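You operate a simulated robot arm through the tools that you are given. There is no shell and no other tool. Be economical: measure what you need, move in short steps, check, and stop when the job is done.

Carry out the task below with a simulated two-armed robot. There is one attempt and no reset: what you move stays moved.

Task
Fetch the green pen sleeve and set it on the shelf over the set-up bench. Then put the tray marked "round" from the top of the small goods bench on the shelf under the small goods bench. Then take the black bottle from the top of the small goods bench and leave it on the shelf over the set-up bench. Then pull the sink cupboard door open. The order counts. Set down upright: black bottle.

The check looks at the end state, three seconds after you hand in, the way a careful person would. Anything else that was tipped, shoved, dropped, spilled or broken makes it a failure.

Robot
Two 7-joint arms with three-finger grippers on one trunk, on a base that drives. Base frame: it is fixed to the floor where the robot stands at the start and does not move with it; the origin is under the middle of the robot, x ahead of it, y to its left, z up; the surface under the hand at the start is at about z = 800. Units: mm, degrees, N and s.
The left shoulder is at the start at [86, 126, 1110], the right one opposite. With the tool pointing down near the work surface each hand reaches from about 380 to 860 mm from the robot's upright axis, wherever it stands, measured 20 degrees to its own side. Places, roughly: black bottle (6x6x13 cm) [1300, 400, 900]; blue tray, grey tray [1250, 0, 750]; green pen sleeve [750, 0, 750]; shelf over the set-up bench (94x23 cm) [-1380, -1520, 1140]; shelf under the small goods bench [1400, 0, 300]; sink cupboard door [-6600, 2300, 400]. Payload 2.94 kg a hand.
Tool frame (each hand has its own): the origin (TCP) lies between the finger pads and is the grasp point; the fingertips stand 30 mm ahead of it; z points along the fingers, y is the line along which they close. Largest opening 128 mm; the body of the gripper starts 93 mm behind the TCP.
Orientation is that of the tool frame in the base frame, as a unit quaternion [x, y, z, w]. With the fingers straight down and closing along the base's y, the tool's x points along the base's -x, its y along +y and its z along -z.

Tools
- The arms move only by the tool step_arm. It takes "left_commands", "right_commands" or both (then of equal length, played together; a hand with none holds still); each is a list of rows, each a list of 7 numbers: the turn, a rotation vector about the tool's x, y, z in units of 120 degrees (1.0 is 120 degrees), then the shift along the tool's x, y, z in units of 400 mm (1.0 is 400 mm), then the finger opening in mm, from 0 to 128. In form: [[ax, ay, az, dx, dy, dz, fingers], ...]. A call has 1 to 10 rows; each row is the pose to reach, as a shift and turn from the pose commanded when the call began, along the tool's axes at that moment. A call with a number of a shift or a turn outside -1 to 1 is refused whole. Each row takes 0.2 s and may step no farther than 50 mm and 8.6 degrees from the row before; otherwise, or with a gripper value out of range, the whole call is refused. A pose out of reach is approached as far as the arm can. The call stops where the force on the tool passes 40 N (or 10 N more than at its start, if that is more) or the arm is blocked; 0.2 s more then pass. Each finger halts on what it meets, pressing with about 36 N; the grip force reading is that of the motor and also rises with nothing between the fingers. The clock runs only during rows and for 0.2 s after the last one: add rows that repeat a pose to give the fingers time. The reply holds the time, the measured pose of the TCP, the force on the tool along the base axes, the opening and the grip force, in the units named above and with some noise, with the torque about the TCP (base axes, N m) and any sound that the robot's microphone picked up.
- Cameras (640 x 400 px; columns grow to the right, rows downward): "scene" is now at [212.7, -17.8, 1269.6]; the picture's right is [-0.20, -0.98, 0.00], its down [-0.58, 0.12, -0.80] and it looks along [0.79, -0.16, -0.60] (base axes); focal length 249 px, centre (320, 200). "left" rides on the left gripper at [69, 15, -120] in its tool frame; the picture's right is [-0.21, 0.98, 0.00], its down [-0.82, -0.18, -0.54] and it looks along [-0.53, -0.12, 0.84] (tool axes); focal length 251 px, centre (320, 200). "right" rides on the right gripper at [69, -15, -120] in its tool frame; the picture's right is [0.21, 0.98, 0.00], its down [-0.82, 0.18, -0.54] and it looks along [-0.53, 0.12, 0.84] (tool axes); focal length 251 px, centre (320, 200). There is no depth. A picture from a camera that has moved, and an enlarged one, comes with that camera's place and axes in the base frame and with its lens.
- get_image(camera): a new picture of that camera. The clock stands still meanwhile.
- slide_trunk(by): slides the trunk up (or, below 0, down) by that many mm; the arms and the scene camera ride with it, the base frame stays. It gives what a move gives, with no picture.
- roll_base(legs): drives the robot by 1 to 6 legs, each [ahead, left, turn to the left] in mm, mm and degrees, along the robot's own axes; the way and the turn of a leg run together, so that a leg with both is an arc; at most 1500 mm and 180 degrees a leg. The arms and the cameras ride along, it lands a little off, and it stops where it bumps. It gives what a move gives.
- turn_head(pan, tilt): turns the head with the scene camera to pan (to the left, within 80 degrees either way) and tilt (down, from -29 to 69), counted from straight ahead of the robot. It gives what a move gives.
- inspect(camera, box): a new picture of the part [left, top, right, bottom] of that camera's present view, enlarged. The clock stands still meanwhile.
- close_job(): hands the job in; it is judged then, once.

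Work in short steps. Places have to be worked out from the pictures, the camera data and where the tool is seen: move nearer, look again, correct. Check each grasp and each placing, and mend what went wrong. You have 165 turns and 130 pictures in all, those below and enlarged ones among them. Open the grippers and draw the arms clear of the work before you hand the job in, unless the task says otherwise; then end with one line.

The tools are called after "Emit:" as name(argument=value, ...) on one line, values as JSON. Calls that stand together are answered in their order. step_arm: Moves the arms, as the interface text tells. Its arguments: {"type":"object","properties":{"left_commands":{"type":"array","items":{"type":"array","items":{"type":"number"}}},"right_commands":{"type":"array","items":{"type":"array","items":{"type":"number"}}}},"required":[]} The other tools are called the same way: slide_trunk (by) slides the trunk up or down; roll_base (legs) drives the base; turn_head (pan, tilt) turns the head that bears the scene camera; get_image (camera) takes a picture; inspect (camera, box) takes an enlarged picture of a part of a camera's view; close_job () hands the job in.

At the start:

```text
time: 0.0
left_position: [473.9, 118.8, 1067.9]
left_ee_rot: [0.0, 1.0, 0.0, 0.001]
left_wrist_force: [-0.2, 0.5, 0.9]
left_torque: [-0.01, -0.01, 0.04]
left_opening: 128.0
left_gripper_force: 0.1
right_position: [520.3, -281.6, 1024.7]
right_ee_rot: [0.001, 1.0, 0.0, 0.0]
right_wrist_force: [1.0, -0.2, 0.3]
right_torque: [0.0, -0.01, 0.01]
right_opening: 127.8
right_gripper_force: 0.0
trunk travel left (down, up): [-325.0, 222.0]
robot x, y, heading: [-1.6, 0.2, -0.1]
head pan, tilt: [-11.7, 36.6]
```

scene: 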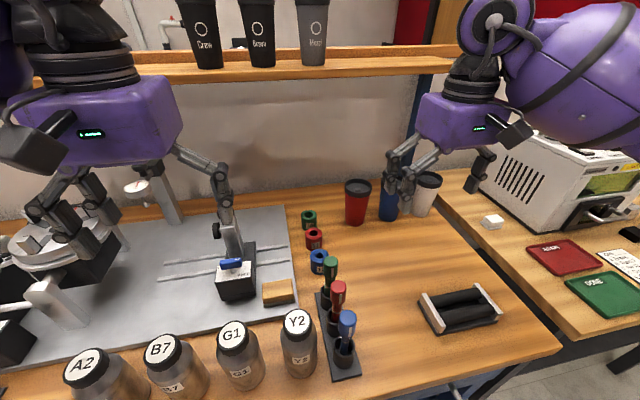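
right: 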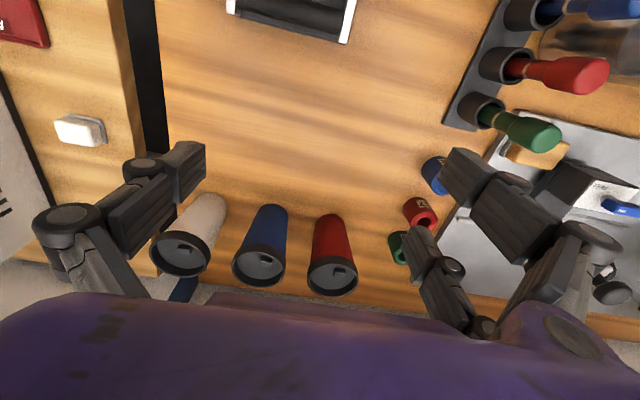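
left: 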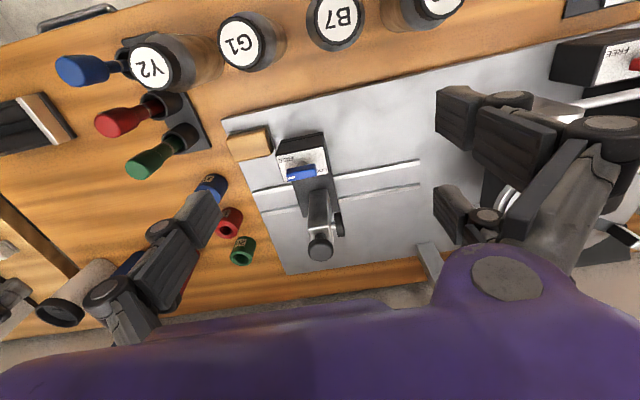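

The small coloured rings near the middle of the bench look like sleeves. I'll enlarge that part of the view first.

Emit:
inspect(camera="scene", box=[260, 190, 420, 290])

Emit:
turn_head(pan=0, tilt=5)

Emit:
get_image(camera="scene")

```text
4.00 times, centred on (340, 240) of scene
camera zoom: at [212.7, -17.8, 1269.6], right [-0.2, -0.98, 0.0], down [-0.58, 0.12, -0.8], along [0.79, -0.16, -0.6], focal length 994 px, centre (240, 40)
```

zoom: 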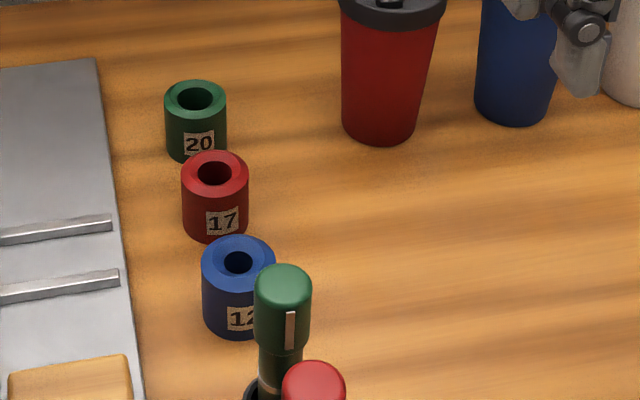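

```text
time: 1.0
left_position: [473.5, 119.4, 1070.1]
left_ee_rot: [-0.001, 1.0, 0.0, 0.0]
left_wrist_force: [0.2, -0.4, 0.8]
left_torque: [0.02, 0.0, -0.01]
left_opening: 127.9
left_gripper_force: 0.1
right_position: [519.5, -282.8, 1025.2]
right_ee_rot: [0.0, 1.0, -0.001, 0.0]
right_wrist_force: [0.9, 0.0, -0.2]
right_torque: [0.03, 0.04, -0.03]
right_opening: 128.2
right_gripper_force: 0.0
trunk travel left (down, up): [-325.0, 222.0]
robot x, y, heading: [-2.2, -2.8, 0.1]
head pan, tilt: [0.0, 5.0]
```

```text
125 pictures are left
camera scene: at [219.2, -0.2, 1320.1], right [0.0, -1.0, 0.0], down [-0.09, 0.0, -1.0], along [1.0, 0.0, -0.09], focal length 249 px, centre (320, 200)
```

scene: 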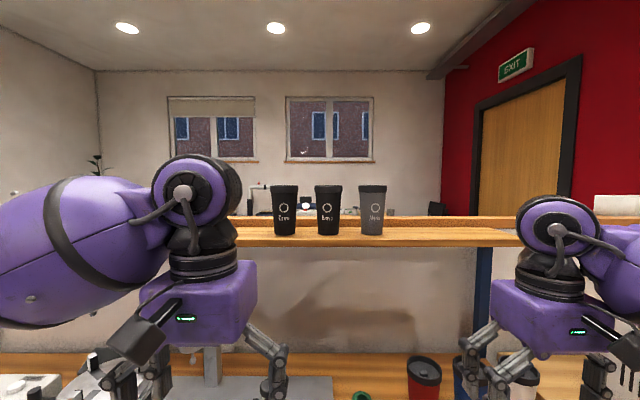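

The green sleeve marked 20 is on the bench ahead, at about [770, -95]. I'll look around to find the other benches.

Emit:
turn_head(pan=75, tilt=12)

Emit:
get_image(camera="scene")

Emit:
turn_head(pan=-75, tilt=12)

Emit:
get_image(camera="scene")

```text
time: 2.4
left_position: [473.9, 119.5, 1067.9]
left_ee_rot: [0.0, 1.0, 0.001, 0.0]
left_wrist_force: [1.0, -0.1, -0.5]
left_torque: [0.02, 0.02, -0.01]
left_opening: 128.2
left_gripper_force: 0.0
right_position: [518.9, -282.6, 1025.6]
right_ee_rot: [-0.001, 1.0, 0.0, 0.0]
right_wrist_force: [-0.4, -0.2, 0.3]
right_torque: [-0.02, -0.02, 0.0]
right_opening: 128.0
right_gripper_force: 0.0
trunk travel left (down, up): [-325.0, 222.0]
robot x, y, heading: [-0.1, -1.0, 0.1]
head pan, tilt: [75.0, 12.0]
```

```text
124 pictures are left
camera scene: at [151.5, 89.8, 1308.9], right [0.97, -0.26, 0.0], down [-0.05, -0.2, -0.98], along [0.25, 0.94, -0.21], focal length 249 px, centre (320, 200)
```

scene: 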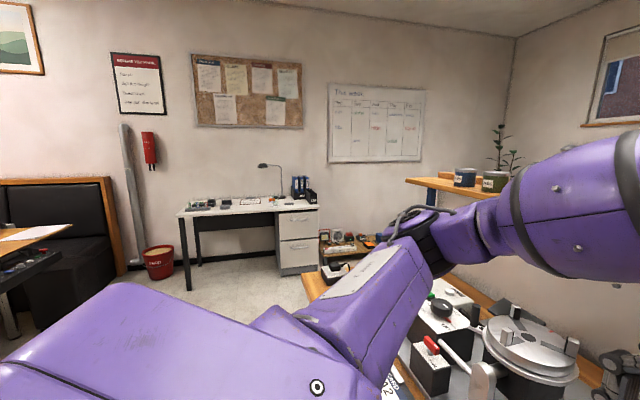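

```text
time: 4.8
left_position: [473.3, 119.4, 1068.2]
left_ee_rot: [0.0, 1.0, 0.0, 0.0]
left_wrist_force: [0.3, 0.1, -0.9]
left_torque: [0.01, -0.01, 0.02]
left_opening: 128.3
left_gripper_force: 0.1
right_position: [519.1, -282.8, 1026.7]
right_ee_rot: [0.0, 1.0, 0.0, 0.0]
right_wrist_force: [-0.2, -0.3, -0.2]
right_torque: [-0.05, -0.02, 0.02]
right_opening: 127.8
right_gripper_force: 0.1
trunk travel left (down, up): [-325.0, 222.0]
robot x, y, heading: [-1.7, 1.0, 0.2]
head pan, tilt: [-75.0, 12.0]
```

```text
123 pictures are left
camera scene: at [151.5, -90.2, 1308.9], right [-0.97, -0.26, 0.0], down [-0.05, 0.2, -0.98], along [0.25, -0.94, -0.21], focal length 249 px, centre (320, 200)
```

scene: 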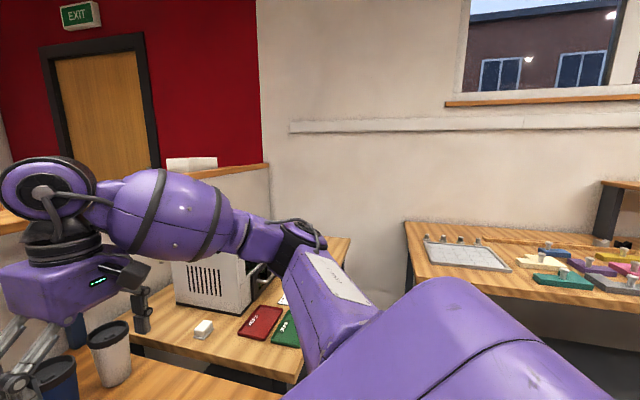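

The front bench has the sleeve, the set-up bench is behind me to the right, and the small goods bench is probably beyond the partition. I judge the sleeve to be at about [720, -91], roughly 41 mm across, so I move the right hand above it.

Emit:
step_arm(right_commands=[[0, 0, 0, -0.08, 0.08, 0, 128], [0, 0, 0, -0.16, 0.16, 0, 128], [0, 0, 0, -0.24, 0.24, 0, 128], [0, 0, 0, -0.32, 0.32, 0, 100], [0, 0, 0, -0.4, 0.4, 0, 80], [0, 0, 0, -0.48, 0.48, 0, 80], [0, 0, 0, -0.49, 0.48, 0.1, 80], [0, 0, 0, -0.49, 0.48, 0.15, 80]])

Emit:
turn_head(pan=-11.7, tilt=36.6)

Emit:
get_image(camera="right")

Emit:
get_image(camera="scene")

```text
time: 6.6
left_position: [474.1, 120.4, 1068.4]
left_ee_rot: [0.0, 1.0, -0.001, 0.0]
left_wrist_force: [0.2, 0.8, -0.1]
left_torque: [0.0, -0.01, 0.03]
left_opening: 128.2
left_gripper_force: 0.0
right_position: [717.8, -90.6, 965.5]
right_ee_rot: [0.001, 1.0, -0.001, 0.002]
right_wrist_force: [-0.2, 0.2, -0.4]
right_torque: [-0.01, 0.03, -0.01]
right_opening: 79.9
right_gripper_force: 0.0
trunk travel left (down, up): [-325.0, 222.0]
robot x, y, heading: [2.9, 0.3, 0.0]
head pan, tilt: [-75.0, 12.0]
```

```text
time: 7.9
left_position: [473.5, 119.3, 1069.0]
left_ee_rot: [0.0, 1.0, 0.0, 0.0]
left_wrist_force: [-0.5, -0.3, -0.1]
left_torque: [-0.03, 0.01, 0.01]
left_opening: 127.9
left_gripper_force: 0.1
right_position: [717.9, -92.4, 965.0]
right_ee_rot: [0.0, 1.0, -0.001, 0.0]
right_wrist_force: [-0.2, -0.7, -0.6]
right_torque: [0.0, 0.02, -0.01]
right_opening: 80.1
right_gripper_force: 0.0
trunk travel left (down, up): [-325.0, 222.0]
robot x, y, heading: [-1.4, 0.8, -0.1]
head pan, tilt: [-11.7, 36.6]
```

```text
122 pictures are left
camera right: at [649.0, -107.0, 1085.5], right [-0.21, 0.98, 0.0], down [0.82, 0.18, 0.54], along [0.53, 0.12, -0.84], focal length 251 px, centre (320, 200)
```

right: 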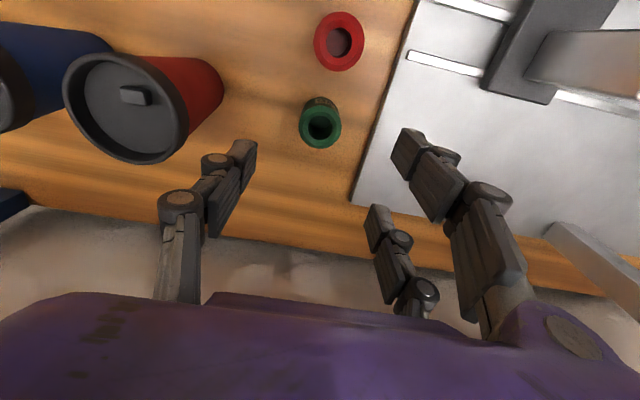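

```text
121 pictures are left
camera scene: at [212.7, -18.0, 1269.6], right [-0.2, -0.98, 0.0], down [-0.58, 0.12, -0.8], along [0.79, -0.16, -0.6], focal length 249 px, centre (320, 200)
```

scene: 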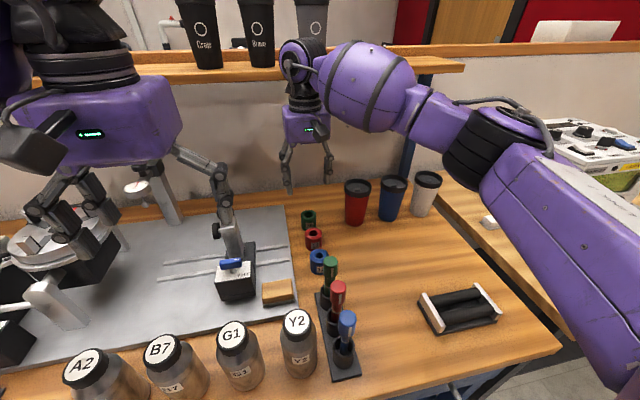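

Both cameras agree that the sleeve's top centre is at [717, -90, 844]. I lower straight down and grip it.

Emit:
step_arm(right_commands=[[0, 0, 0, 0, 0, 0.1, 80], [0, 0, 0, 0, 0, 0.2, 80], [0, 0, 0, 0, 0, 0.27, 80], [0, 0, 0, 0, 0, 0.32, 80], [0, 0, 0, 0, 0, 0.32, 80], [0, 0, 0, 0, 0, 0.32, 30], [0, 0, 0, 0, 0, 0.32, 30], [0, 0, 0, 0, 0, 0.32, 30]])

Emit:
get_image(camera="right")

```text
time: 9.7
left_position: [473.8, 119.7, 1067.8]
left_ee_rot: [0.0, 1.0, 0.0, 0.0]
left_wrist_force: [-0.2, -0.6, 1.0]
left_torque: [-0.04, 0.0, -0.02]
left_opening: 128.1
left_gripper_force: 0.1
right_position: [717.4, -94.1, 836.2]
right_ee_rot: [0.001, 1.0, 0.0, 0.001]
right_wrist_force: [-0.7, -1.2, -0.4]
right_torque: [-0.01, 0.05, 0.0]
right_opening: 33.9
right_gripper_force: 35.7
trunk travel left (down, up): [-325.0, 222.0]
robot x, y, heading: [0.1, 1.8, -0.2]
head pan, tilt: [-11.7, 36.6]
```

```text
120 pictures are left
camera right: at [649.7, -108.7, 956.7], right [-0.21, 0.98, 0.0], down [0.82, 0.18, 0.54], along [0.53, 0.12, -0.84], focal length 251 px, centre (320, 200)
```

right: 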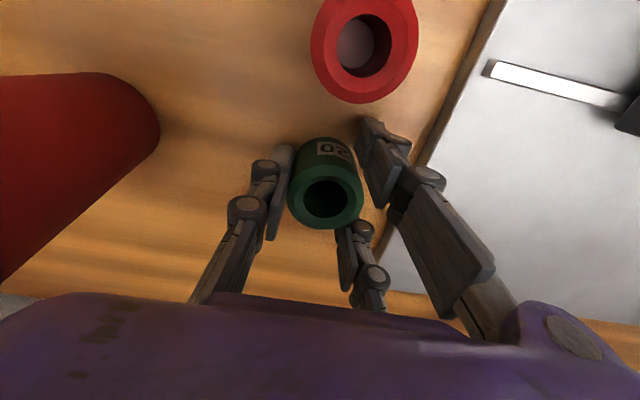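

The grip holds at 34 mm. I'll lift, pull back over the bench and look.

Emit:
step_arm(right_commands=[[0, 0, 0, 0, 0, -0.1, 30], [0, 0, 0, 0, 0, -0.22, 30], [0, 0, 0, 0, 0, -0.34, 30], [0, 0, 0, 0, 0, -0.46, 30], [0, 0, 0, 0.08, -0.08, -0.5, 30], [0, 0, 0, 0.16, -0.16, -0.5, 30], [0, 0, 0, 0.24, -0.24, -0.5, 30], [0, 0, 0, 0.32, -0.32, -0.5, 30], [0, 0, 0, 0.4, -0.4, -0.5, 30], [0, 0, 0, 0.48, -0.44, -0.5, 30]])

Emit:
turn_head(pan=-80, tilt=30)

Emit:
get_image(camera="scene")

```text
time: 11.9
left_position: [472.3, 118.5, 1068.8]
left_ee_rot: [0.0, 1.0, 0.0, 0.0]
left_wrist_force: [0.2, -0.6, 0.3]
left_torque: [0.03, -0.05, 0.02]
left_opening: 128.0
left_gripper_force: 0.1
right_position: [524.9, -263.0, 1035.8]
right_ee_rot: [0.0, 1.0, 0.001, 0.0]
right_wrist_force: [-0.6, 0.4, 0.1]
right_torque: [-0.01, -0.01, 0.0]
right_opening: 30.1
right_gripper_force: 0.1
trunk travel left (down, up): [-325.0, 222.0]
robot x, y, heading: [-0.7, -0.1, -0.3]
head pan, tilt: [-11.7, 36.6]
```

```text
time: 13.3
left_position: [473.8, 119.5, 1069.3]
left_ee_rot: [0.0, 1.0, 0.0, 0.0]
left_wrist_force: [0.3, -0.2, -0.1]
left_torque: [0.02, 0.01, -0.01]
left_opening: 128.1
left_gripper_force: 0.1
right_position: [525.1, -261.7, 1035.3]
right_ee_rot: [0.0, 1.0, 0.0, 0.0]
right_wrist_force: [1.4, -1.4, 1.0]
right_torque: [0.0, 0.0, -0.01]
right_opening: 29.8
right_gripper_force: 0.1
trunk travel left (down, up): [-325.0, 222.0]
robot x, y, heading: [0.5, 1.4, 0.1]
head pan, tilt: [-80.0, 30.0]
```

```text
119 pictures are left
camera scene: at [143.1, -89.3, 1279.8], right [-0.98, -0.17, 0.0], down [-0.09, 0.49, -0.87], along [0.15, -0.85, -0.5], focal length 249 px, centre (320, 200)
```

scene: 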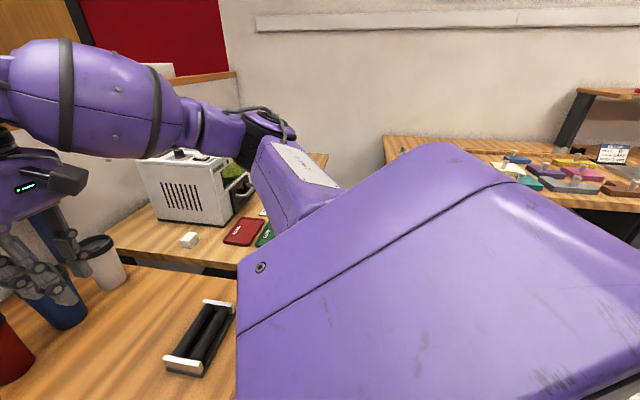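

The opening is 30 with no force, so the sleeve slipped out. I'll find where it is.

Emit:
turn_head(pan=-11.7, tilt=36.6)

Emit:
get_image(camera="scene")

Emit:
inspect(camera="scene", box=[260, 190, 420, 290])

Emit:
get_image(camera="right")

```text
time: 14.7
left_position: [473.6, 120.0, 1069.1]
left_ee_rot: [0.0, 1.0, 0.0, 0.0]
left_wrist_force: [0.0, 0.4, -0.4]
left_torque: [-0.02, -0.03, 0.0]
left_opening: 128.2
left_gripper_force: 0.0
right_position: [525.1, -261.7, 1035.4]
right_ee_rot: [0.0, 1.0, 0.0, 0.0]
right_wrist_force: [0.4, 0.2, 0.3]
right_torque: [-0.01, 0.02, 0.01]
right_opening: 30.0
right_gripper_force: 0.2
trunk travel left (down, up): [-325.0, 222.0]
robot x, y, heading: [2.5, -0.1, -0.1]
head pan, tilt: [-11.7, 36.6]
```

```text
118 pictures are left
camera scene: at [212.6, -17.9, 1269.6], right [-0.2, -0.98, 0.0], down [-0.58, 0.12, -0.8], along [0.79, -0.16, -0.6], focal length 249 px, centre (320, 200)
```

scene: 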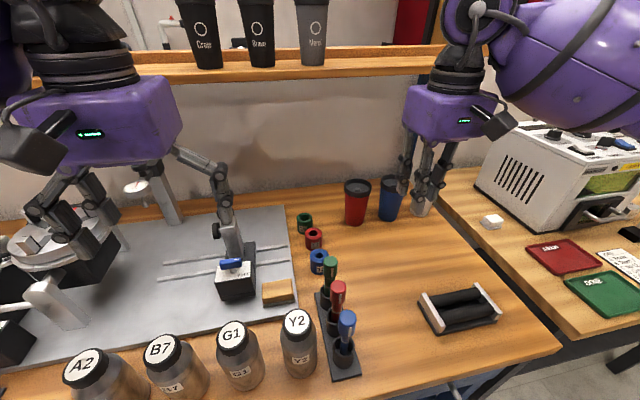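

```text
4.00 times, centred on (340, 240) of scene
camera zoom: at [212.6, -17.9, 1269.6], right [-0.2, -0.98, 0.0], down [-0.58, 0.12, -0.8], along [0.79, -0.16, -0.6], focal length 994 px, centre (240, 40)
```

zoom: 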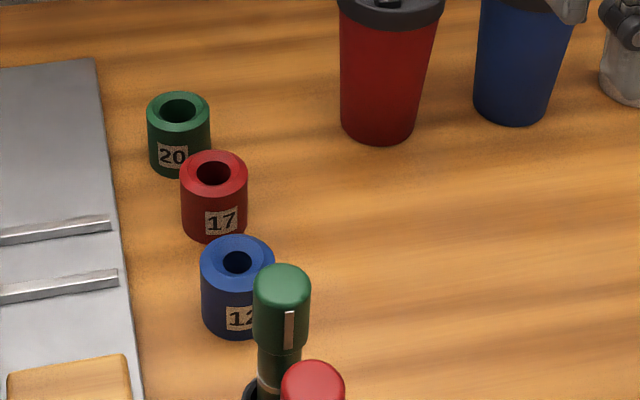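

```text
116 pictures are left
camera right: at [457.1, -276.8, 1155.6], right [-0.21, 0.98, 0.0], down [0.82, 0.18, 0.54], along [0.53, 0.12, -0.84], focal length 251 px, centre (320, 200)
```

right: 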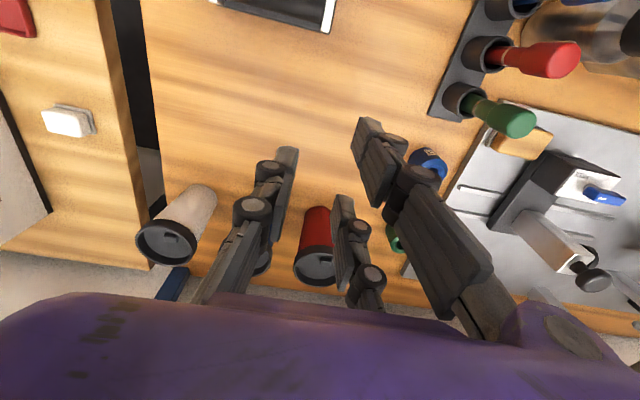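

The sleeve is still standing upright, shifted to about [709, -77]. The fingers look like one against two, so I'll look closely at the gripper.

Emit:
inspect(camera="right", box=[220, 80, 540, 280])

Emit:
inspect(camera="scene", box=[360, 100, 520, 220])

```text
2.00 times, centred on (380, 180) of right
camera zoom: at [457.1, -276.8, 1155.6], right [-0.21, 0.98, 0.0], down [0.82, 0.18, 0.54], along [0.53, 0.12, -0.84], focal length 503 px, centre (200, 240)
```

zoom: 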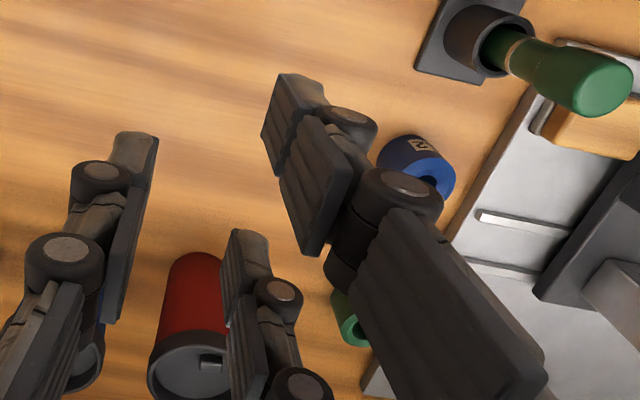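

```text
3.33 times, centred on (440, 160) of scene
camera zoom: at [212.6, -17.9, 1269.6], right [-0.2, -0.98, 0.0], down [-0.58, 0.12, -0.8], along [0.79, -0.16, -0.6], focal length 828 px, centre (-80, 333)
```

zoom: 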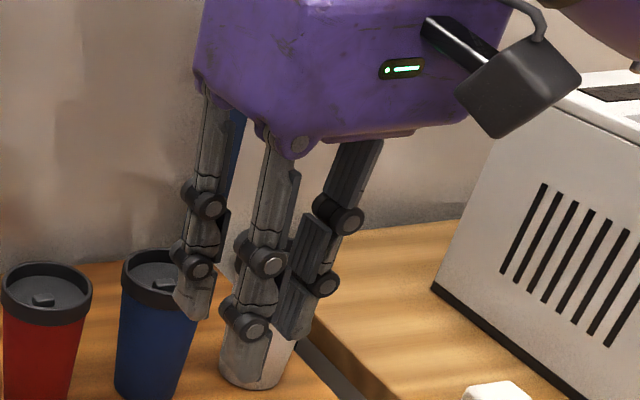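

It's a three-finger hand, two fingers on +y and one on -y. I'll go above the sleeve again and get a precise fix before regripping.

Emit:
step_arm(right_commands=[[0, 0, 0, -0.08, 0.08, 0, 80], [0, 0, 0, -0.16, 0.16, 0, 80], [0, 0, 0, -0.24, 0.24, 0, 80], [0, 0, 0, -0.32, 0.32, 0, 80], [0, 0, 0, -0.4, 0.4, 0, 80], [0, 0, 0, -0.46, 0.4625, 0, 80], [0, 0, 0, -0.46, 0.4625, 0.1, 80], [0, 0, 0, -0.46, 0.4625, 0.2, 80]])

Emit:
get_image(camera="right")

```text
time: 16.5
left_position: [473.6, 119.6, 1066.8]
left_ee_rot: [0.0, 1.0, 0.0, 0.0]
left_wrist_force: [0.6, 0.0, -0.6]
left_torque: [-0.02, 0.01, -0.01]
left_opening: 128.2
left_gripper_force: 0.1
right_position: [709.9, -80.8, 958.8]
right_ee_rot: [0.0, 1.0, 0.0, 0.0]
right_wrist_force: [0.9, 0.1, 0.1]
right_torque: [0.0, 0.0, -0.02]
right_opening: 80.2
right_gripper_force: 0.1
trunk travel left (down, up): [-325.0, 222.0]
robot x, y, heading: [3.5, 3.2, -0.1]
head pan, tilt: [-11.7, 36.6]
```

```text
113 pictures are left
camera right: at [640.2, -96.7, 1079.4], right [-0.22, 0.98, 0.0], down [0.82, 0.18, 0.54], along [0.53, 0.12, -0.84], focal length 251 px, centre (320, 200)
```

right: 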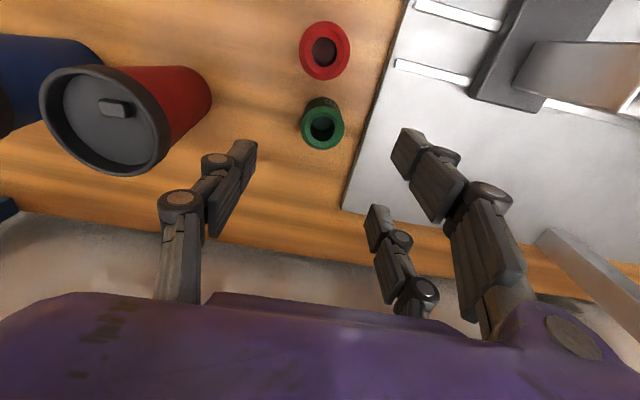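

The sleeve is at [707.5, -78]. I'll correct by 3 mm, descend to z = 832 and close.

Emit:
step_arm(right_commands=[[0, 0, 0, 0.004, 0.008, 0.1, 80], [0, 0, 0, 0.004, 0.008, 0.2, 80], [0, 0, 0, 0.004, 0.008, 0.28, 80], [0, 0, 0, 0.004, 0.008, 0.317, 80], [0, 0, 0, 0.004, 0.008, 0.317, 50], [0, 0, 0, 0.004, 0.008, 0.317, 10], [0, 0, 0, 0.004, 0.008, 0.317, 10], [0, 0, 0, 0.004, 0.008, 0.317, 10], [0, 0, 0, 0.004, 0.008, 0.317, 10]])

Emit:
inspect(camera="right", box=[160, 80, 480, 280])

```text
time: 17.8
left_position: [475.1, 118.5, 1067.3]
left_ee_rot: [-0.001, 1.0, 0.0, -0.001]
left_wrist_force: [0.8, -0.8, 0.1]
left_torque: [0.02, 0.05, 0.01]
left_opening: 128.1
left_gripper_force: 0.2
right_position: [709.2, -72.2, 836.2]
right_ee_rot: [-0.001, 1.0, 0.006, 0.004]
right_wrist_force: [-1.4, 0.3, 3.4]
right_torque: [-0.04, 0.09, -0.01]
right_opening: 31.2
right_gripper_force: 11.2
trunk travel left (down, up): [-325.0, 222.0]
robot x, y, heading: [-1.6, -3.1, -0.2]
head pan, tilt: [-11.7, 36.6]
stopped in row 6 (right hand): the force on the tool passed its limit at 44 N (the readings are from after the stop); the commanded pose is now the measured one
```

```text
2.00 times, centred on (320, 180) of right
camera zoom: at [639.3, -90.3, 955.4], right [-0.22, 0.98, 0.01], down [0.82, 0.18, 0.55], along [0.54, 0.13, -0.84], focal length 503 px, centre (320, 240)
```

zoom: 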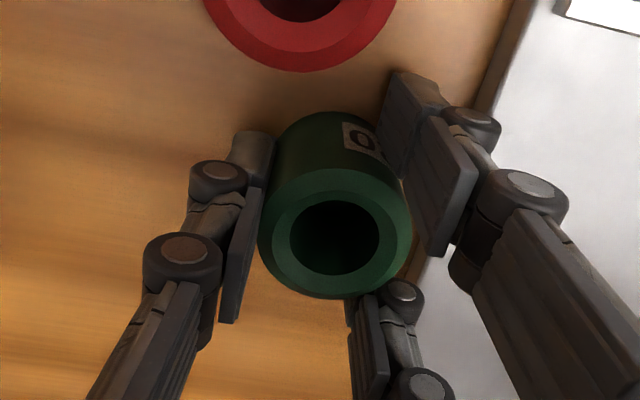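

The closing shock tripped the force limit, but the sleeve now sits between the fingers. I'll keep squeezing and lift 20 mm slowly as a test.

Emit:
step_arm(right_commands=[[0, 0, 0, 0, 0, 0, 10], [0, 0, 0, 0, 0, 0, 10], [0, 0, 0, 0, 0, -0.01, 10], [0, 0, 0, 0, 0, -0.02, 10], [0, 0, 0, 0, 0, -0.03, 10], [0, 0, 0, 0, 0, -0.05, 10]])

Emit:
inspect(camera="right", box=[160, 80, 480, 280])

```text
time: 19.2
left_position: [473.1, 119.8, 1067.9]
left_ee_rot: [-0.001, 1.0, 0.001, 0.0]
left_wrist_force: [-0.3, 0.6, 0.6]
left_torque: [0.01, -0.01, 0.0]
left_opening: 128.0
left_gripper_force: 0.1
right_position: [707.8, -72.7, 857.4]
right_ee_rot: [-0.002, 1.0, 0.006, 0.005]
right_wrist_force: [-0.3, 1.2, -1.0]
right_torque: [0.0, 0.0, 0.03]
right_opening: 29.5
right_gripper_force: 36.1
trunk travel left (down, up): [-325.0, 222.0]
robot x, y, heading: [0.6, -1.1, -0.1]
head pan, tilt: [-11.7, 36.6]
```

```text
2.00 times, centred on (320, 180) of right
camera zoom: at [637.4, -89.6, 977.3], right [-0.22, 0.98, 0.01], down [0.82, 0.18, 0.55], along [0.54, 0.13, -0.83], focal length 503 px, centre (320, 240)
```

zoom: 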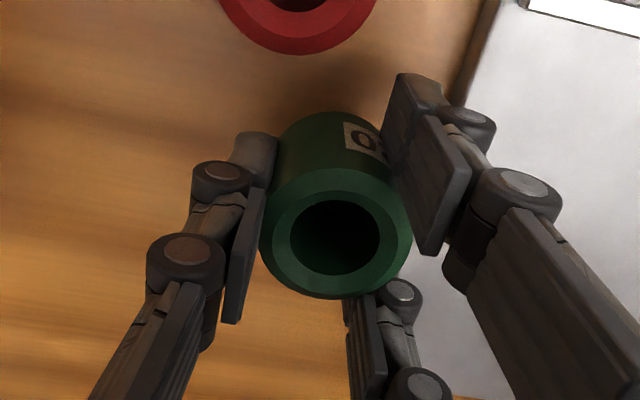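

Now it's held: 29.5 mm at 36 N. The first failure came from my 30 mm command limiting the squeeze. I continue lifting and retreat.

Emit:
step_arm(right_commands=[[0, 0, 0, 0, 0, -0.1, 5], [0, 0, 0, 0, 0, -0.22, 5], [0, 0, 0, 0, 0, -0.34, 5], [0, 0, 0, 0, 0, -0.42, 5], [0, 0, 0, 0.08, -0.08, -0.45, 5], [0, 0, 0, 0.16, -0.16, -0.45, 5], [0, 0, 0, 0.24, -0.24, -0.45, 5], [0, 0, 0, 0.32, -0.32, -0.45, 5], [0, 0, 0, 0.4, -0.4, -0.45, 5], [0, 0, 0, 0.48, -0.44, -0.45, 5]])

Emit:
roll_base(legs=[[-600, 0, 0]])

Emit:
turn_head(pan=-80, tilt=20)

Emit:
get_image(camera="scene")

```text
time: 21.4
left_position: [472.3, 119.4, 1069.4]
left_ee_rot: [-0.001, 1.0, 0.0, 0.001]
left_wrist_force: [-0.2, 0.5, -0.7]
left_torque: [0.01, 0.01, 0.0]
left_opening: 127.9
left_gripper_force: 0.1
right_position: [510.7, -253.9, 1033.3]
right_ee_rot: [-0.002, 1.0, 0.006, 0.006]
right_wrist_force: [0.7, 0.0, -0.6]
right_torque: [0.0, -0.02, 0.03]
right_opening: 29.2
right_gripper_force: 35.9
trunk travel left (down, up): [-325.0, 222.0]
robot x, y, heading: [-3.0, 0.1, 0.2]
head pan, tilt: [-11.7, 36.6]
```

```text
time: 24.8
left_position: [-119.6, 120.2, 1067.8]
left_ee_rot: [0.002, 1.0, 0.0, 0.001]
left_wrist_force: [0.4, 0.3, 0.2]
left_torque: [0.0, -0.01, 0.01]
left_opening: 127.9
left_gripper_force: 0.2
right_position: [-81.3, -255.9, 1033.3]
right_ee_rot: [0.001, 1.0, 0.006, 0.006]
right_wrist_force: [-0.1, 0.0, -0.7]
right_torque: [-0.01, 0.0, 0.03]
right_opening: 29.0
right_gripper_force: 36.4
trunk travel left (down, up): [-325.0, 222.0]
robot x, y, heading: [-591.0, 1.6, -0.1]
head pan, tilt: [-11.7, 36.6]
```

```text
time: 26.2
left_position: [-119.2, 117.8, 1068.7]
left_ee_rot: [0.002, 1.0, 0.0, 0.0]
left_wrist_force: [0.0, 0.3, 0.1]
left_torque: [-0.02, 0.0, 0.0]
left_opening: 128.0
left_gripper_force: 0.0
right_position: [-80.6, -256.1, 1032.4]
right_ee_rot: [0.001, 1.0, 0.006, 0.005]
right_wrist_force: [0.1, -0.1, -0.5]
right_torque: [0.02, -0.01, 0.01]
right_opening: 29.0
right_gripper_force: 35.9
trunk travel left (down, up): [-325.0, 222.0]
robot x, y, heading: [-591.8, 1.7, 0.0]
head pan, tilt: [-80.0, 20.0]
```

```text
110 pictures are left
camera scene: at [-449.5, -91.4, 1295.8], right [-0.99, -0.17, 0.0], down [-0.06, 0.34, -0.94], along [0.16, -0.93, -0.34], focal length 249 px, centre (320, 200)
```

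scene: 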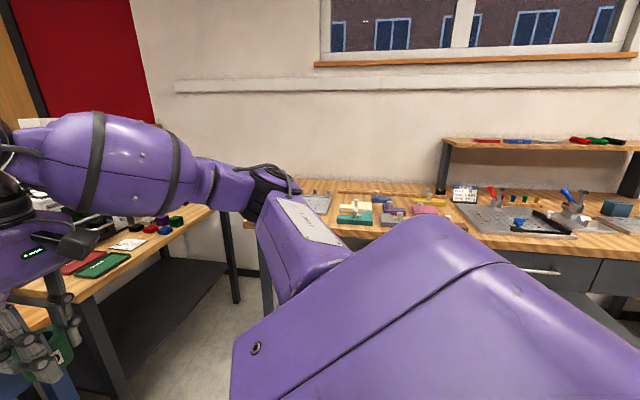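

The shelf over the set-up bench is in view on the right. I'll turn right to face it and look before sidling over.

Emit:
roll_base(legs=[[0, 0, -90]])

Emit:
turn_head(pan=-40, tilt=20)

Emit:
get_image(camera="scene")

```text
time: 29.1
left_position: [-285.3, -363.6, 1070.5]
left_ee_rot: [0.493, 0.87, 0.006, 0.002]
left_wrist_force: [0.6, 0.9, -0.5]
left_torque: [-0.06, 0.11, 0.0]
left_opening: 128.0
left_gripper_force: 0.0
right_position: [-587.8, -589.2, 1028.0]
right_ee_rot: [0.492, 0.87, 0.01, 0.011]
right_wrist_force: [0.5, 0.7, -0.5]
right_torque: [-0.04, 0.09, 0.01]
right_opening: 28.6
right_gripper_force: 36.0
trunk travel left (down, up): [-325.0, 222.0]
robot x, y, heading: [-618.6, -9.8, -59.0]
head pan, tilt: [-80.0, 20.0]
stopped in leg 1: the robot was blocked; the commanded pose is now the measured one
```

```text
time: 30.2
left_position: [-289.5, -365.8, 1070.4]
left_ee_rot: [0.495, 0.869, 0.01, 0.005]
left_wrist_force: [0.7, 0.8, -0.5]
left_torque: [-0.01, -0.01, 0.03]
left_opening: 127.8
left_gripper_force: 0.1
right_position: [-591.9, -590.0, 1026.8]
right_ee_rot: [0.493, 0.87, 0.013, 0.011]
right_wrist_force: [-0.6, -0.1, -0.8]
right_torque: [0.0, -0.02, 0.01]
right_opening: 28.9
right_gripper_force: 36.2
trunk travel left (down, up): [-325.0, 222.0]
robot x, y, heading: [-618.3, -9.2, -59.3]
head pan, tilt: [-40.0, 20.0]
```

```text
109 pictures are left
camera scene: at [-589.0, -226.7, 1294.1], right [-0.99, 0.16, -0.02], down [0.07, 0.35, -0.93], along [-0.14, -0.92, -0.36], focal length 249 px, centre (320, 200)
```

scene: 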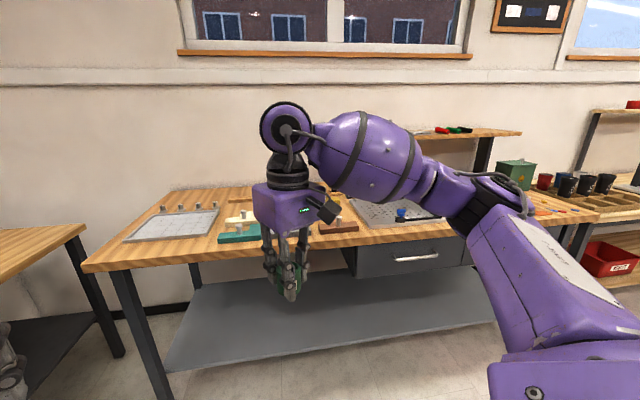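

The turn was blocked at -59°, probably by something behind. I'll look back to the right.

Emit:
turn_head(pan=-80, tilt=45)

Emit:
get_image(camera="scene")

Emit:
turn_head(pan=80, tilt=35)

Emit:
get_image(camera="scene")

```text
time: 31.3
left_position: [-290.1, -366.3, 1070.4]
left_ee_rot: [0.494, 0.869, 0.009, 0.005]
left_wrist_force: [-0.5, 0.5, 0.6]
left_torque: [0.02, 0.0, -0.01]
left_opening: 128.2
left_gripper_force: 0.0
right_position: [-590.3, -589.2, 1026.6]
right_ee_rot: [0.493, 0.87, 0.014, 0.011]
right_wrist_force: [-0.4, 0.4, -0.2]
right_torque: [-0.03, 0.02, 0.01]
right_opening: 28.4
right_gripper_force: 35.6
trunk travel left (down, up): [-325.0, 222.0]
robot x, y, heading: [-619.5, -5.9, -59.1]
head pan, tilt: [-80.0, 45.0]
```

```text
108 pictures are left
camera scene: at [-634.9, -187.5, 1255.0], right [-0.65, 0.76, 0.0], down [0.55, 0.47, -0.69], along [-0.52, -0.45, -0.72], focal length 249 px, centre (320, 200)
```

scene: 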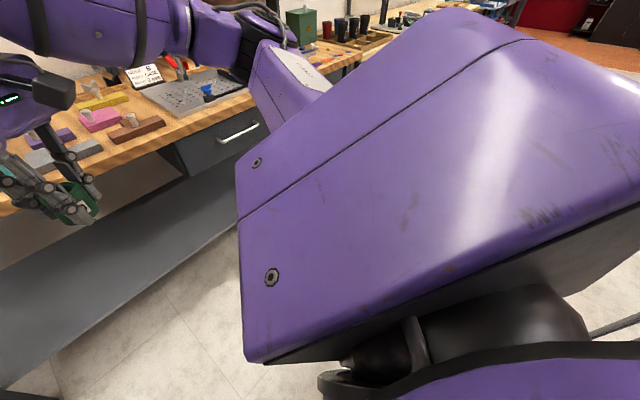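

```text
time: 33.8
left_position: [-289.6, -366.0, 1072.3]
left_ee_rot: [0.495, 0.869, 0.009, 0.004]
left_wrist_force: [0.0, -0.7, 0.6]
left_torque: [0.03, -0.02, -0.03]
left_opening: 128.1
left_gripper_force: 0.1
right_position: [-589.3, -590.3, 1025.9]
right_ee_rot: [0.494, 0.869, 0.012, 0.013]
right_wrist_force: [-0.6, -0.3, -0.9]
right_torque: [-0.03, 0.04, 0.0]
right_opening: 28.7
right_gripper_force: 36.0
trunk travel left (down, up): [-325.0, 222.0]
robot x, y, heading: [-618.6, -5.9, -59.3]
head pan, tilt: [80.0, 35.0]
```

```text
107 pictures are left
camera scene: at [-489.2, -109.1, 1273.4], right [0.29, -0.96, -0.01], down [-0.53, -0.16, -0.83], along [0.8, 0.24, -0.56], focal length 249 px, centre (320, 200)
```

scene: 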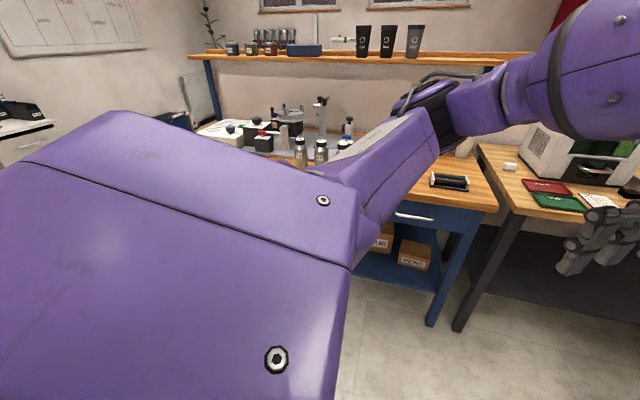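

Nothing is visible in front, so the obstacle must be behind. I'll drive forward a bit, then finish the turn and approach.

Emit:
roll_base(legs=[[280, 0, 0], [0, 0, -31], [180, 0, 0]])

Emit:
turn_head(pan=-30, tilt=20)

Emit:
get_image(camera="scene")

```text
time: 38.3
left_position: [-370.3, -898.2, 1069.8]
left_ee_rot: [0.714, 0.7, -0.001, 0.0]
left_wrist_force: [-0.1, -1.1, -0.2]
left_torque: [0.04, 0.0, 0.01]
left_opening: 127.8
left_gripper_force: 0.0
right_position: [-743.6, -930.5, 1032.0]
right_ee_rot: [0.713, 0.701, 0.001, 0.007]
right_wrist_force: [0.3, -0.7, -0.2]
right_torque: [0.03, -0.02, 0.0]
right_opening: 28.3
right_gripper_force: 35.8
trunk travel left (down, up): [-325.0, 222.0]
robot x, y, heading: [-480.8, -421.7, -90.9]
head pan, tilt: [80.0, 35.0]
```

```text
time: 40.2
left_position: [-369.3, -896.4, 1068.3]
left_ee_rot: [0.715, 0.699, 0.0, 0.0]
left_wrist_force: [-0.9, -0.3, 0.9]
left_torque: [0.02, -0.02, 0.0]
left_opening: 127.8
left_gripper_force: 0.0
right_position: [-743.5, -930.4, 1033.7]
right_ee_rot: [0.713, 0.701, 0.001, 0.006]
right_wrist_force: [-0.5, 0.8, -1.2]
right_torque: [-0.01, -0.02, 0.01]
right_opening: 28.5
right_gripper_force: 36.1
trunk travel left (down, up): [-325.0, 222.0]
robot x, y, heading: [-480.2, -420.4, -91.3]
head pan, tilt: [-30.0, 20.0]
```

```text
106 pictures are left
camera scene: at [-532.1, -631.9, 1295.8], right [-0.86, 0.51, 0.0], down [0.18, 0.29, -0.94], along [-0.48, -0.81, -0.34], focal length 249 px, centre (320, 200)
```

scene: 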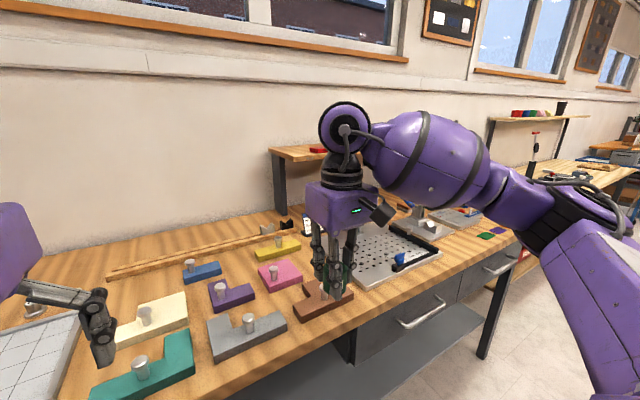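

I'll raise the trunk so the hand clears the shelf, then sidle partway and look at the shelf top.

Emit:
slide_trunk(by=215)

Emit:
roll_base(legs=[[0, -350, 0]])

Emit:
turn_head(pan=-35, tilt=25)

Emit:
get_image(camera="scene")

```text
time: 42.5
left_position: [-369.8, -898.3, 1282.3]
left_ee_rot: [0.714, 0.701, 0.0, -0.002]
left_wrist_force: [0.0, 0.3, -0.1]
left_torque: [-0.01, 0.02, -0.02]
left_opening: 128.2
left_gripper_force: 0.0
right_position: [-743.8, -930.1, 1245.7]
right_ee_rot: [0.714, 0.7, 0.002, 0.005]
right_wrist_force: [-0.5, 0.4, 0.0]
right_torque: [-0.02, -0.02, -0.02]
right_opening: 28.6
right_gripper_force: 36.2
trunk travel left (down, up): [-540.0, 7.0]
robot x, y, heading: [-476.8, -423.2, -91.1]
head pan, tilt: [-30.0, 20.0]
```

```text
time: 46.1
left_position: [-710.3, -891.3, 1284.0]
left_ee_rot: [0.711, 0.703, -0.001, -0.001]
left_wrist_force: [0.0, 0.5, -0.7]
left_torque: [0.01, -0.02, 0.0]
left_opening: 128.2
left_gripper_force: 0.2
right_position: [-1084.9, -926.3, 1247.1]
right_ee_rot: [0.71, 0.704, 0.0, 0.007]
right_wrist_force: [0.0, -0.5, 0.8]
right_torque: [0.04, 0.0, -0.02]
right_opening: 28.6
right_gripper_force: 36.1
trunk travel left (down, up): [-540.0, 7.0]
robot x, y, heading: [-826.9, -416.7, -90.6]
head pan, tilt: [-30.0, 20.0]
```

```text
time: 46.7
left_position: [-711.5, -891.1, 1283.1]
left_ee_rot: [0.712, 0.703, -0.001, 0.0]
left_wrist_force: [-0.8, -0.1, 0.4]
left_torque: [-0.03, 0.01, -0.03]
left_opening: 127.9
left_gripper_force: 0.0
right_position: [-1084.2, -925.6, 1247.6]
right_ee_rot: [0.71, 0.704, 0.001, 0.007]
right_wrist_force: [-0.4, -0.3, 0.7]
right_torque: [0.01, 0.01, -0.01]
right_opening: 28.4
right_gripper_force: 35.9
trunk travel left (down, up): [-540.0, 7.0]
robot x, y, heading: [-824.0, -419.1, -90.7]
head pan, tilt: [-35.0, 25.0]
```

```text
105 pictures are left
camera scene: at [-880.6, -503.4, 1521.3], right [-0.81, 0.58, 0.0], down [0.25, 0.34, -0.91], along [-0.53, -0.74, -0.42], focal length 249 px, centre (320, 200)
```

scene: 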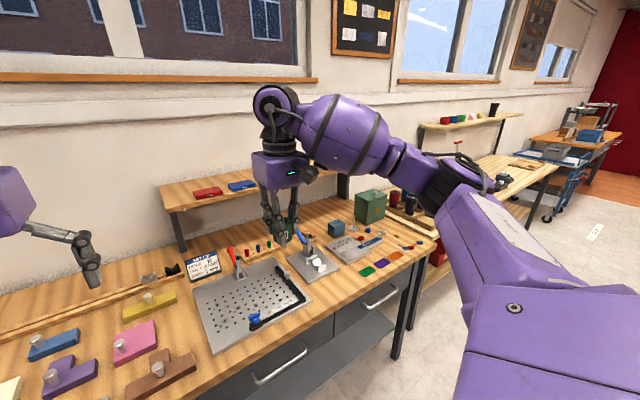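

Red and blue items lie near the left end of the shelf. I'll sidle farther to see the middle section.

Emit:
roll_base(legs=[[0, -380, 0]])

Emit:
turn_head(pan=-10, tilt=25)

Emit:
get_image(camera="scene")

```text
time: 50.6
left_position: [-1080.1, -889.5, 1283.7]
left_ee_rot: [0.708, 0.706, -0.001, 0.0]
left_wrist_force: [0.4, -0.4, 0.6]
left_torque: [-0.04, 0.02, 0.01]
left_opening: 128.2
left_gripper_force: 0.1
right_position: [-1455.5, -927.1, 1248.5]
right_ee_rot: [0.708, 0.707, 0.0, 0.008]
right_wrist_force: [0.1, 0.5, -0.7]
right_torque: [-0.04, -0.04, -0.03]
right_opening: 28.6
right_gripper_force: 36.1
trunk travel left (down, up): [-540.0, 7.0]
robot x, y, heading: [-1200.0, -417.6, -90.0]
head pan, tilt: [-35.0, 25.0]
```

```text
time: 51.5
left_position: [-1081.0, -888.1, 1282.6]
left_ee_rot: [0.708, 0.706, -0.001, -0.001]
left_wrist_force: [0.3, 0.0, 0.3]
left_torque: [-0.02, 0.0, 0.01]
left_opening: 127.9
left_gripper_force: 0.0
right_position: [-1455.3, -926.7, 1248.7]
right_ee_rot: [0.708, 0.706, 0.001, 0.006]
right_wrist_force: [0.8, 0.1, -0.8]
right_torque: [-0.01, -0.02, -0.01]
right_opening: 28.5
right_gripper_force: 36.3
trunk travel left (down, up): [-540.0, 7.0]
robot x, y, heading: [-1200.5, -415.8, -90.1]
head pan, tilt: [-10.0, 25.0]
```

```text
104 pictures are left
camera scene: at [-1217.6, -516.9, 1521.3], right [-0.98, 0.18, 0.0], down [0.07, 0.42, -0.91], along [-0.16, -0.89, -0.42], focal length 249 px, centre (320, 200)
```

scene: 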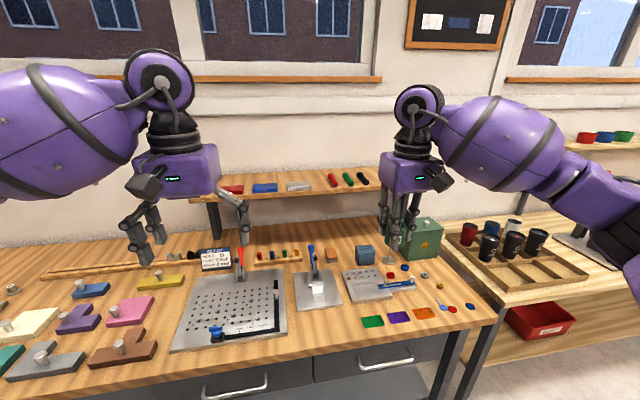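

I'll zoom in on the shelf to pick free spots.

Emit:
inspect(camera="scene", box=[180, 150, 440, 250])

```text
2.46 times, centred on (310, 200) of scene
camera zoom: at [-1217.6, -516.9, 1521.3], right [-0.98, 0.18, 0.0], down [0.07, 0.42, -0.91], along [-0.16, -0.89, -0.42], focal length 612 px, centre (345, 200)
```

zoom: 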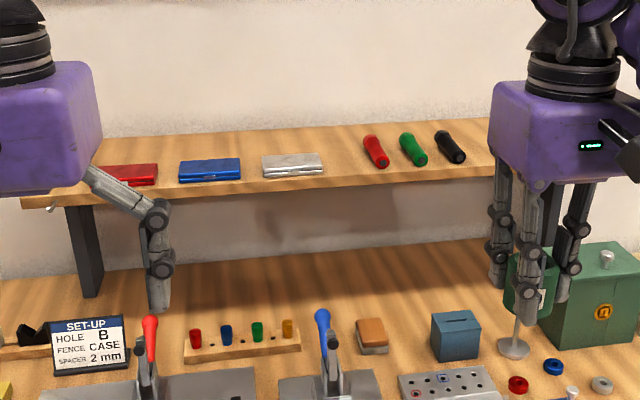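

The shelf right of the black marker (x below about -1600) looks free but is hidden by my hand. I'll sidle farther right and look again.

Emit:
roll_base(legs=[[0, -290, 0]])

Emit:
turn_head(pan=0, tilt=25)

Emit:
get_image(camera="scene")

```text
time: 54.6
left_position: [-1361.0, -888.6, 1283.1]
left_ee_rot: [0.707, 0.708, -0.001, -0.001]
left_wrist_force: [0.1, -0.7, 0.4]
left_torque: [-0.01, -0.04, 0.05]
left_opening: 128.2
left_gripper_force: 0.2
right_position: [-1735.6, -929.3, 1248.7]
right_ee_rot: [0.705, 0.71, 0.0, 0.006]
right_wrist_force: [-0.1, 0.1, 0.2]
right_torque: [0.02, -0.02, 0.02]
right_opening: 28.6
right_gripper_force: 35.4
trunk travel left (down, up): [-540.0, 7.0]
robot x, y, heading: [-1483.8, -415.7, -89.6]
head pan, tilt: [-10.0, 25.0]
```

```text
time: 55.3
left_position: [-1362.8, -888.2, 1283.2]
left_ee_rot: [0.707, 0.708, -0.001, 0.0]
left_wrist_force: [0.4, 0.2, -0.3]
left_torque: [-0.01, -0.02, 0.01]
left_opening: 127.8
left_gripper_force: 0.1
right_position: [-1736.0, -929.7, 1248.8]
right_ee_rot: [0.705, 0.709, 0.001, 0.006]
right_wrist_force: [0.6, 0.1, -0.1]
right_torque: [0.0, 0.02, 0.03]
right_opening: 28.4
right_gripper_force: 36.0
trunk travel left (down, up): [-540.0, 7.0]
robot x, y, heading: [-1487.0, -416.1, -89.6]
head pan, tilt: [0.0, 25.0]
```

```text
102 pictures are left
camera scene: at [-1486.1, -519.0, 1521.3], right [-1.0, -0.01, 0.0], down [0.0, 0.42, -0.91], along [0.01, -0.91, -0.42], focal length 249 px, centre (320, 200)
```

scene: 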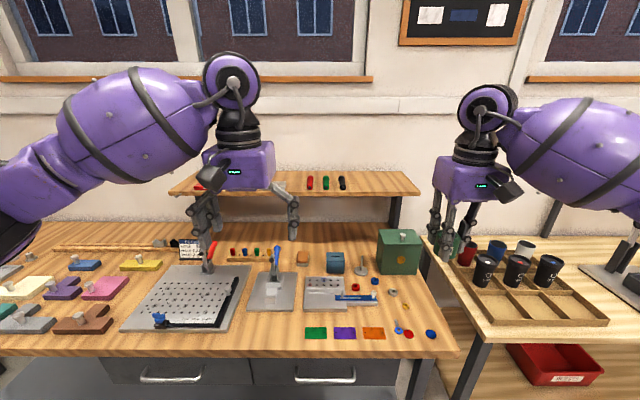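

Free shelf lies from x = -1600 to -1840. I'll drive forward to within reach, then extend the hand over the shelf near x = -1655.

Emit:
roll_base(legs=[[235, 0, 0]])

Emit:
step_arm(right_commands=[[0, 0, 0, -0.11, 0.04, 0, 5], [0, 0, 0, -0.22, 0.08, 0, 5], [0, 0, 0, -0.33, 0.12, 0, 5], [0, 0, 0, -0.44, 0.15, 0, 5], [0, 0, 0, -0.55, 0.18, 0, 5], [0, 0, 0, -0.66, 0.2, 0, 5], [0, 0, 0, -0.7, 0.2, 0, 5]])

Emit:
get_image(camera="right")

Emit:
get_image(camera="scene")

```text
time: 57.1
left_position: [-1366.7, -1126.4, 1285.5]
left_ee_rot: [0.709, 0.705, -0.001, 0.001]
left_wrist_force: [0.3, 0.3, 0.3]
left_torque: [-0.04, 0.0, -0.01]
left_opening: 127.9
left_gripper_force: 0.1
right_position: [-1740.2, -1165.5, 1248.9]
right_ee_rot: [0.708, 0.707, 0.0, 0.007]
right_wrist_force: [0.3, 0.9, -0.1]
right_torque: [-0.03, -0.01, 0.02]
right_opening: 28.5
right_gripper_force: 35.3
trunk travel left (down, up): [-540.0, 7.0]
robot x, y, heading: [-1485.5, -657.1, -90.1]
head pan, tilt: [0.0, 25.0]
```

```text
time: 58.7
left_position: [-1365.2, -1128.6, 1283.9]
left_ee_rot: [0.709, 0.705, -0.001, -0.001]
left_wrist_force: [-0.3, 0.2, 0.3]
left_torque: [-0.04, -0.01, 0.03]
left_opening: 127.8
left_gripper_force: 0.0
right_position: [-1655.6, -1378.9, 1247.7]
right_ee_rot: [0.707, 0.707, 0.0, 0.007]
right_wrist_force: [0.8, -0.2, -0.3]
right_torque: [-0.01, 0.03, 0.01]
right_opening: 28.5
right_gripper_force: 36.2
right hand out of reach, approached as far as the arm can: row 5, 6, 7
trunk travel left (down, up): [-540.0, 7.0]
robot x, y, heading: [-1482.2, -652.3, -90.1]
head pan, tilt: [0.0, 25.0]
```

```text
101 pictures are left
camera right: at [-1672.6, -1309.2, 1368.1], right [0.98, 0.21, 0.01], down [0.18, -0.82, 0.55], along [0.12, -0.54, -0.83], focal length 251 px, centre (320, 200)
```

right: 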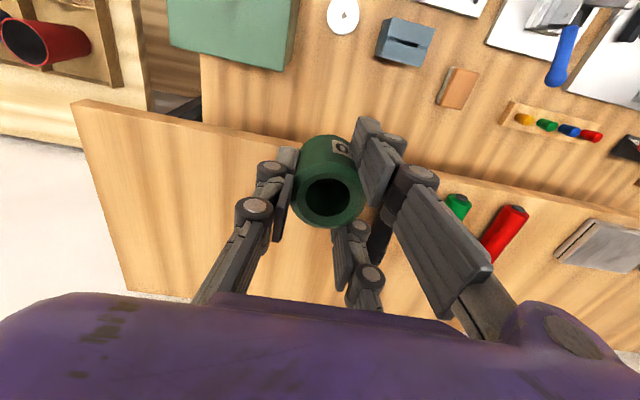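

```text
100 pictures are left
camera scene: at [-1485.4, -758.7, 1521.2], right [-1.0, 0.0, 0.0], down [0.0, 0.42, -0.91], along [0.0, -0.91, -0.42], focal length 249 px, centre (320, 200)
```

scene: 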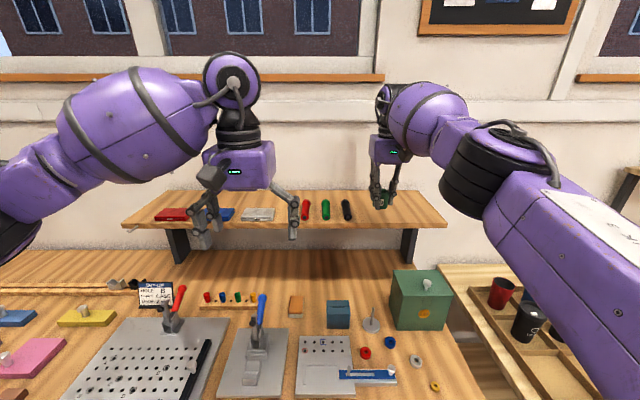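

The arm stops short: the sleeve is at y = -1379 and the shelf front edge is at about -1398. I'll check the base's clearance to the bench before driving closer.

Emit:
turn_head(pan=0, tilt=69)

Emit:
get_image(camera="scene")

```text
time: 59.8
left_position: [-1366.4, -1129.0, 1283.0]
left_ee_rot: [0.709, 0.705, -0.001, -0.001]
left_wrist_force: [-0.5, 0.7, 0.0]
left_torque: [-0.02, 0.01, 0.02]
left_opening: 128.3
left_gripper_force: 0.1
right_position: [-1657.0, -1378.8, 1248.9]
right_ee_rot: [0.708, 0.706, 0.0, 0.006]
right_wrist_force: [-0.3, 0.2, -1.0]
right_torque: [-0.02, 0.02, 0.02]
right_opening: 28.6
right_gripper_force: 36.5
trunk travel left (down, up): [-540.0, 7.0]
robot x, y, heading: [-1482.4, -652.2, -90.1]
head pan, tilt: [0.0, 68.8]
```

```text
99 pictures are left
camera scene: at [-1486.0, -722.3, 1461.9], right [-1.0, 0.0, 0.0], down [0.0, 0.93, -0.36], along [0.0, -0.36, -0.93], focal length 249 px, centre (320, 200)
```

scene: 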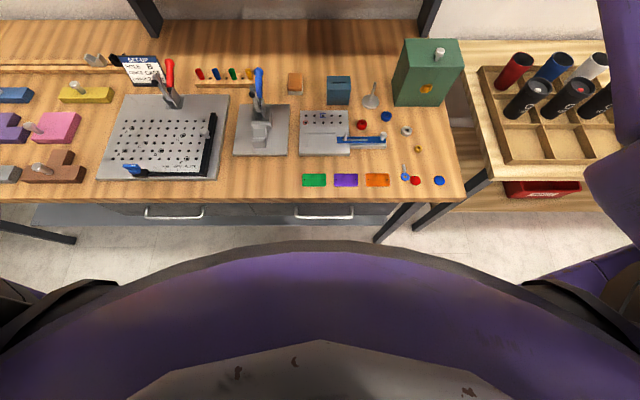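

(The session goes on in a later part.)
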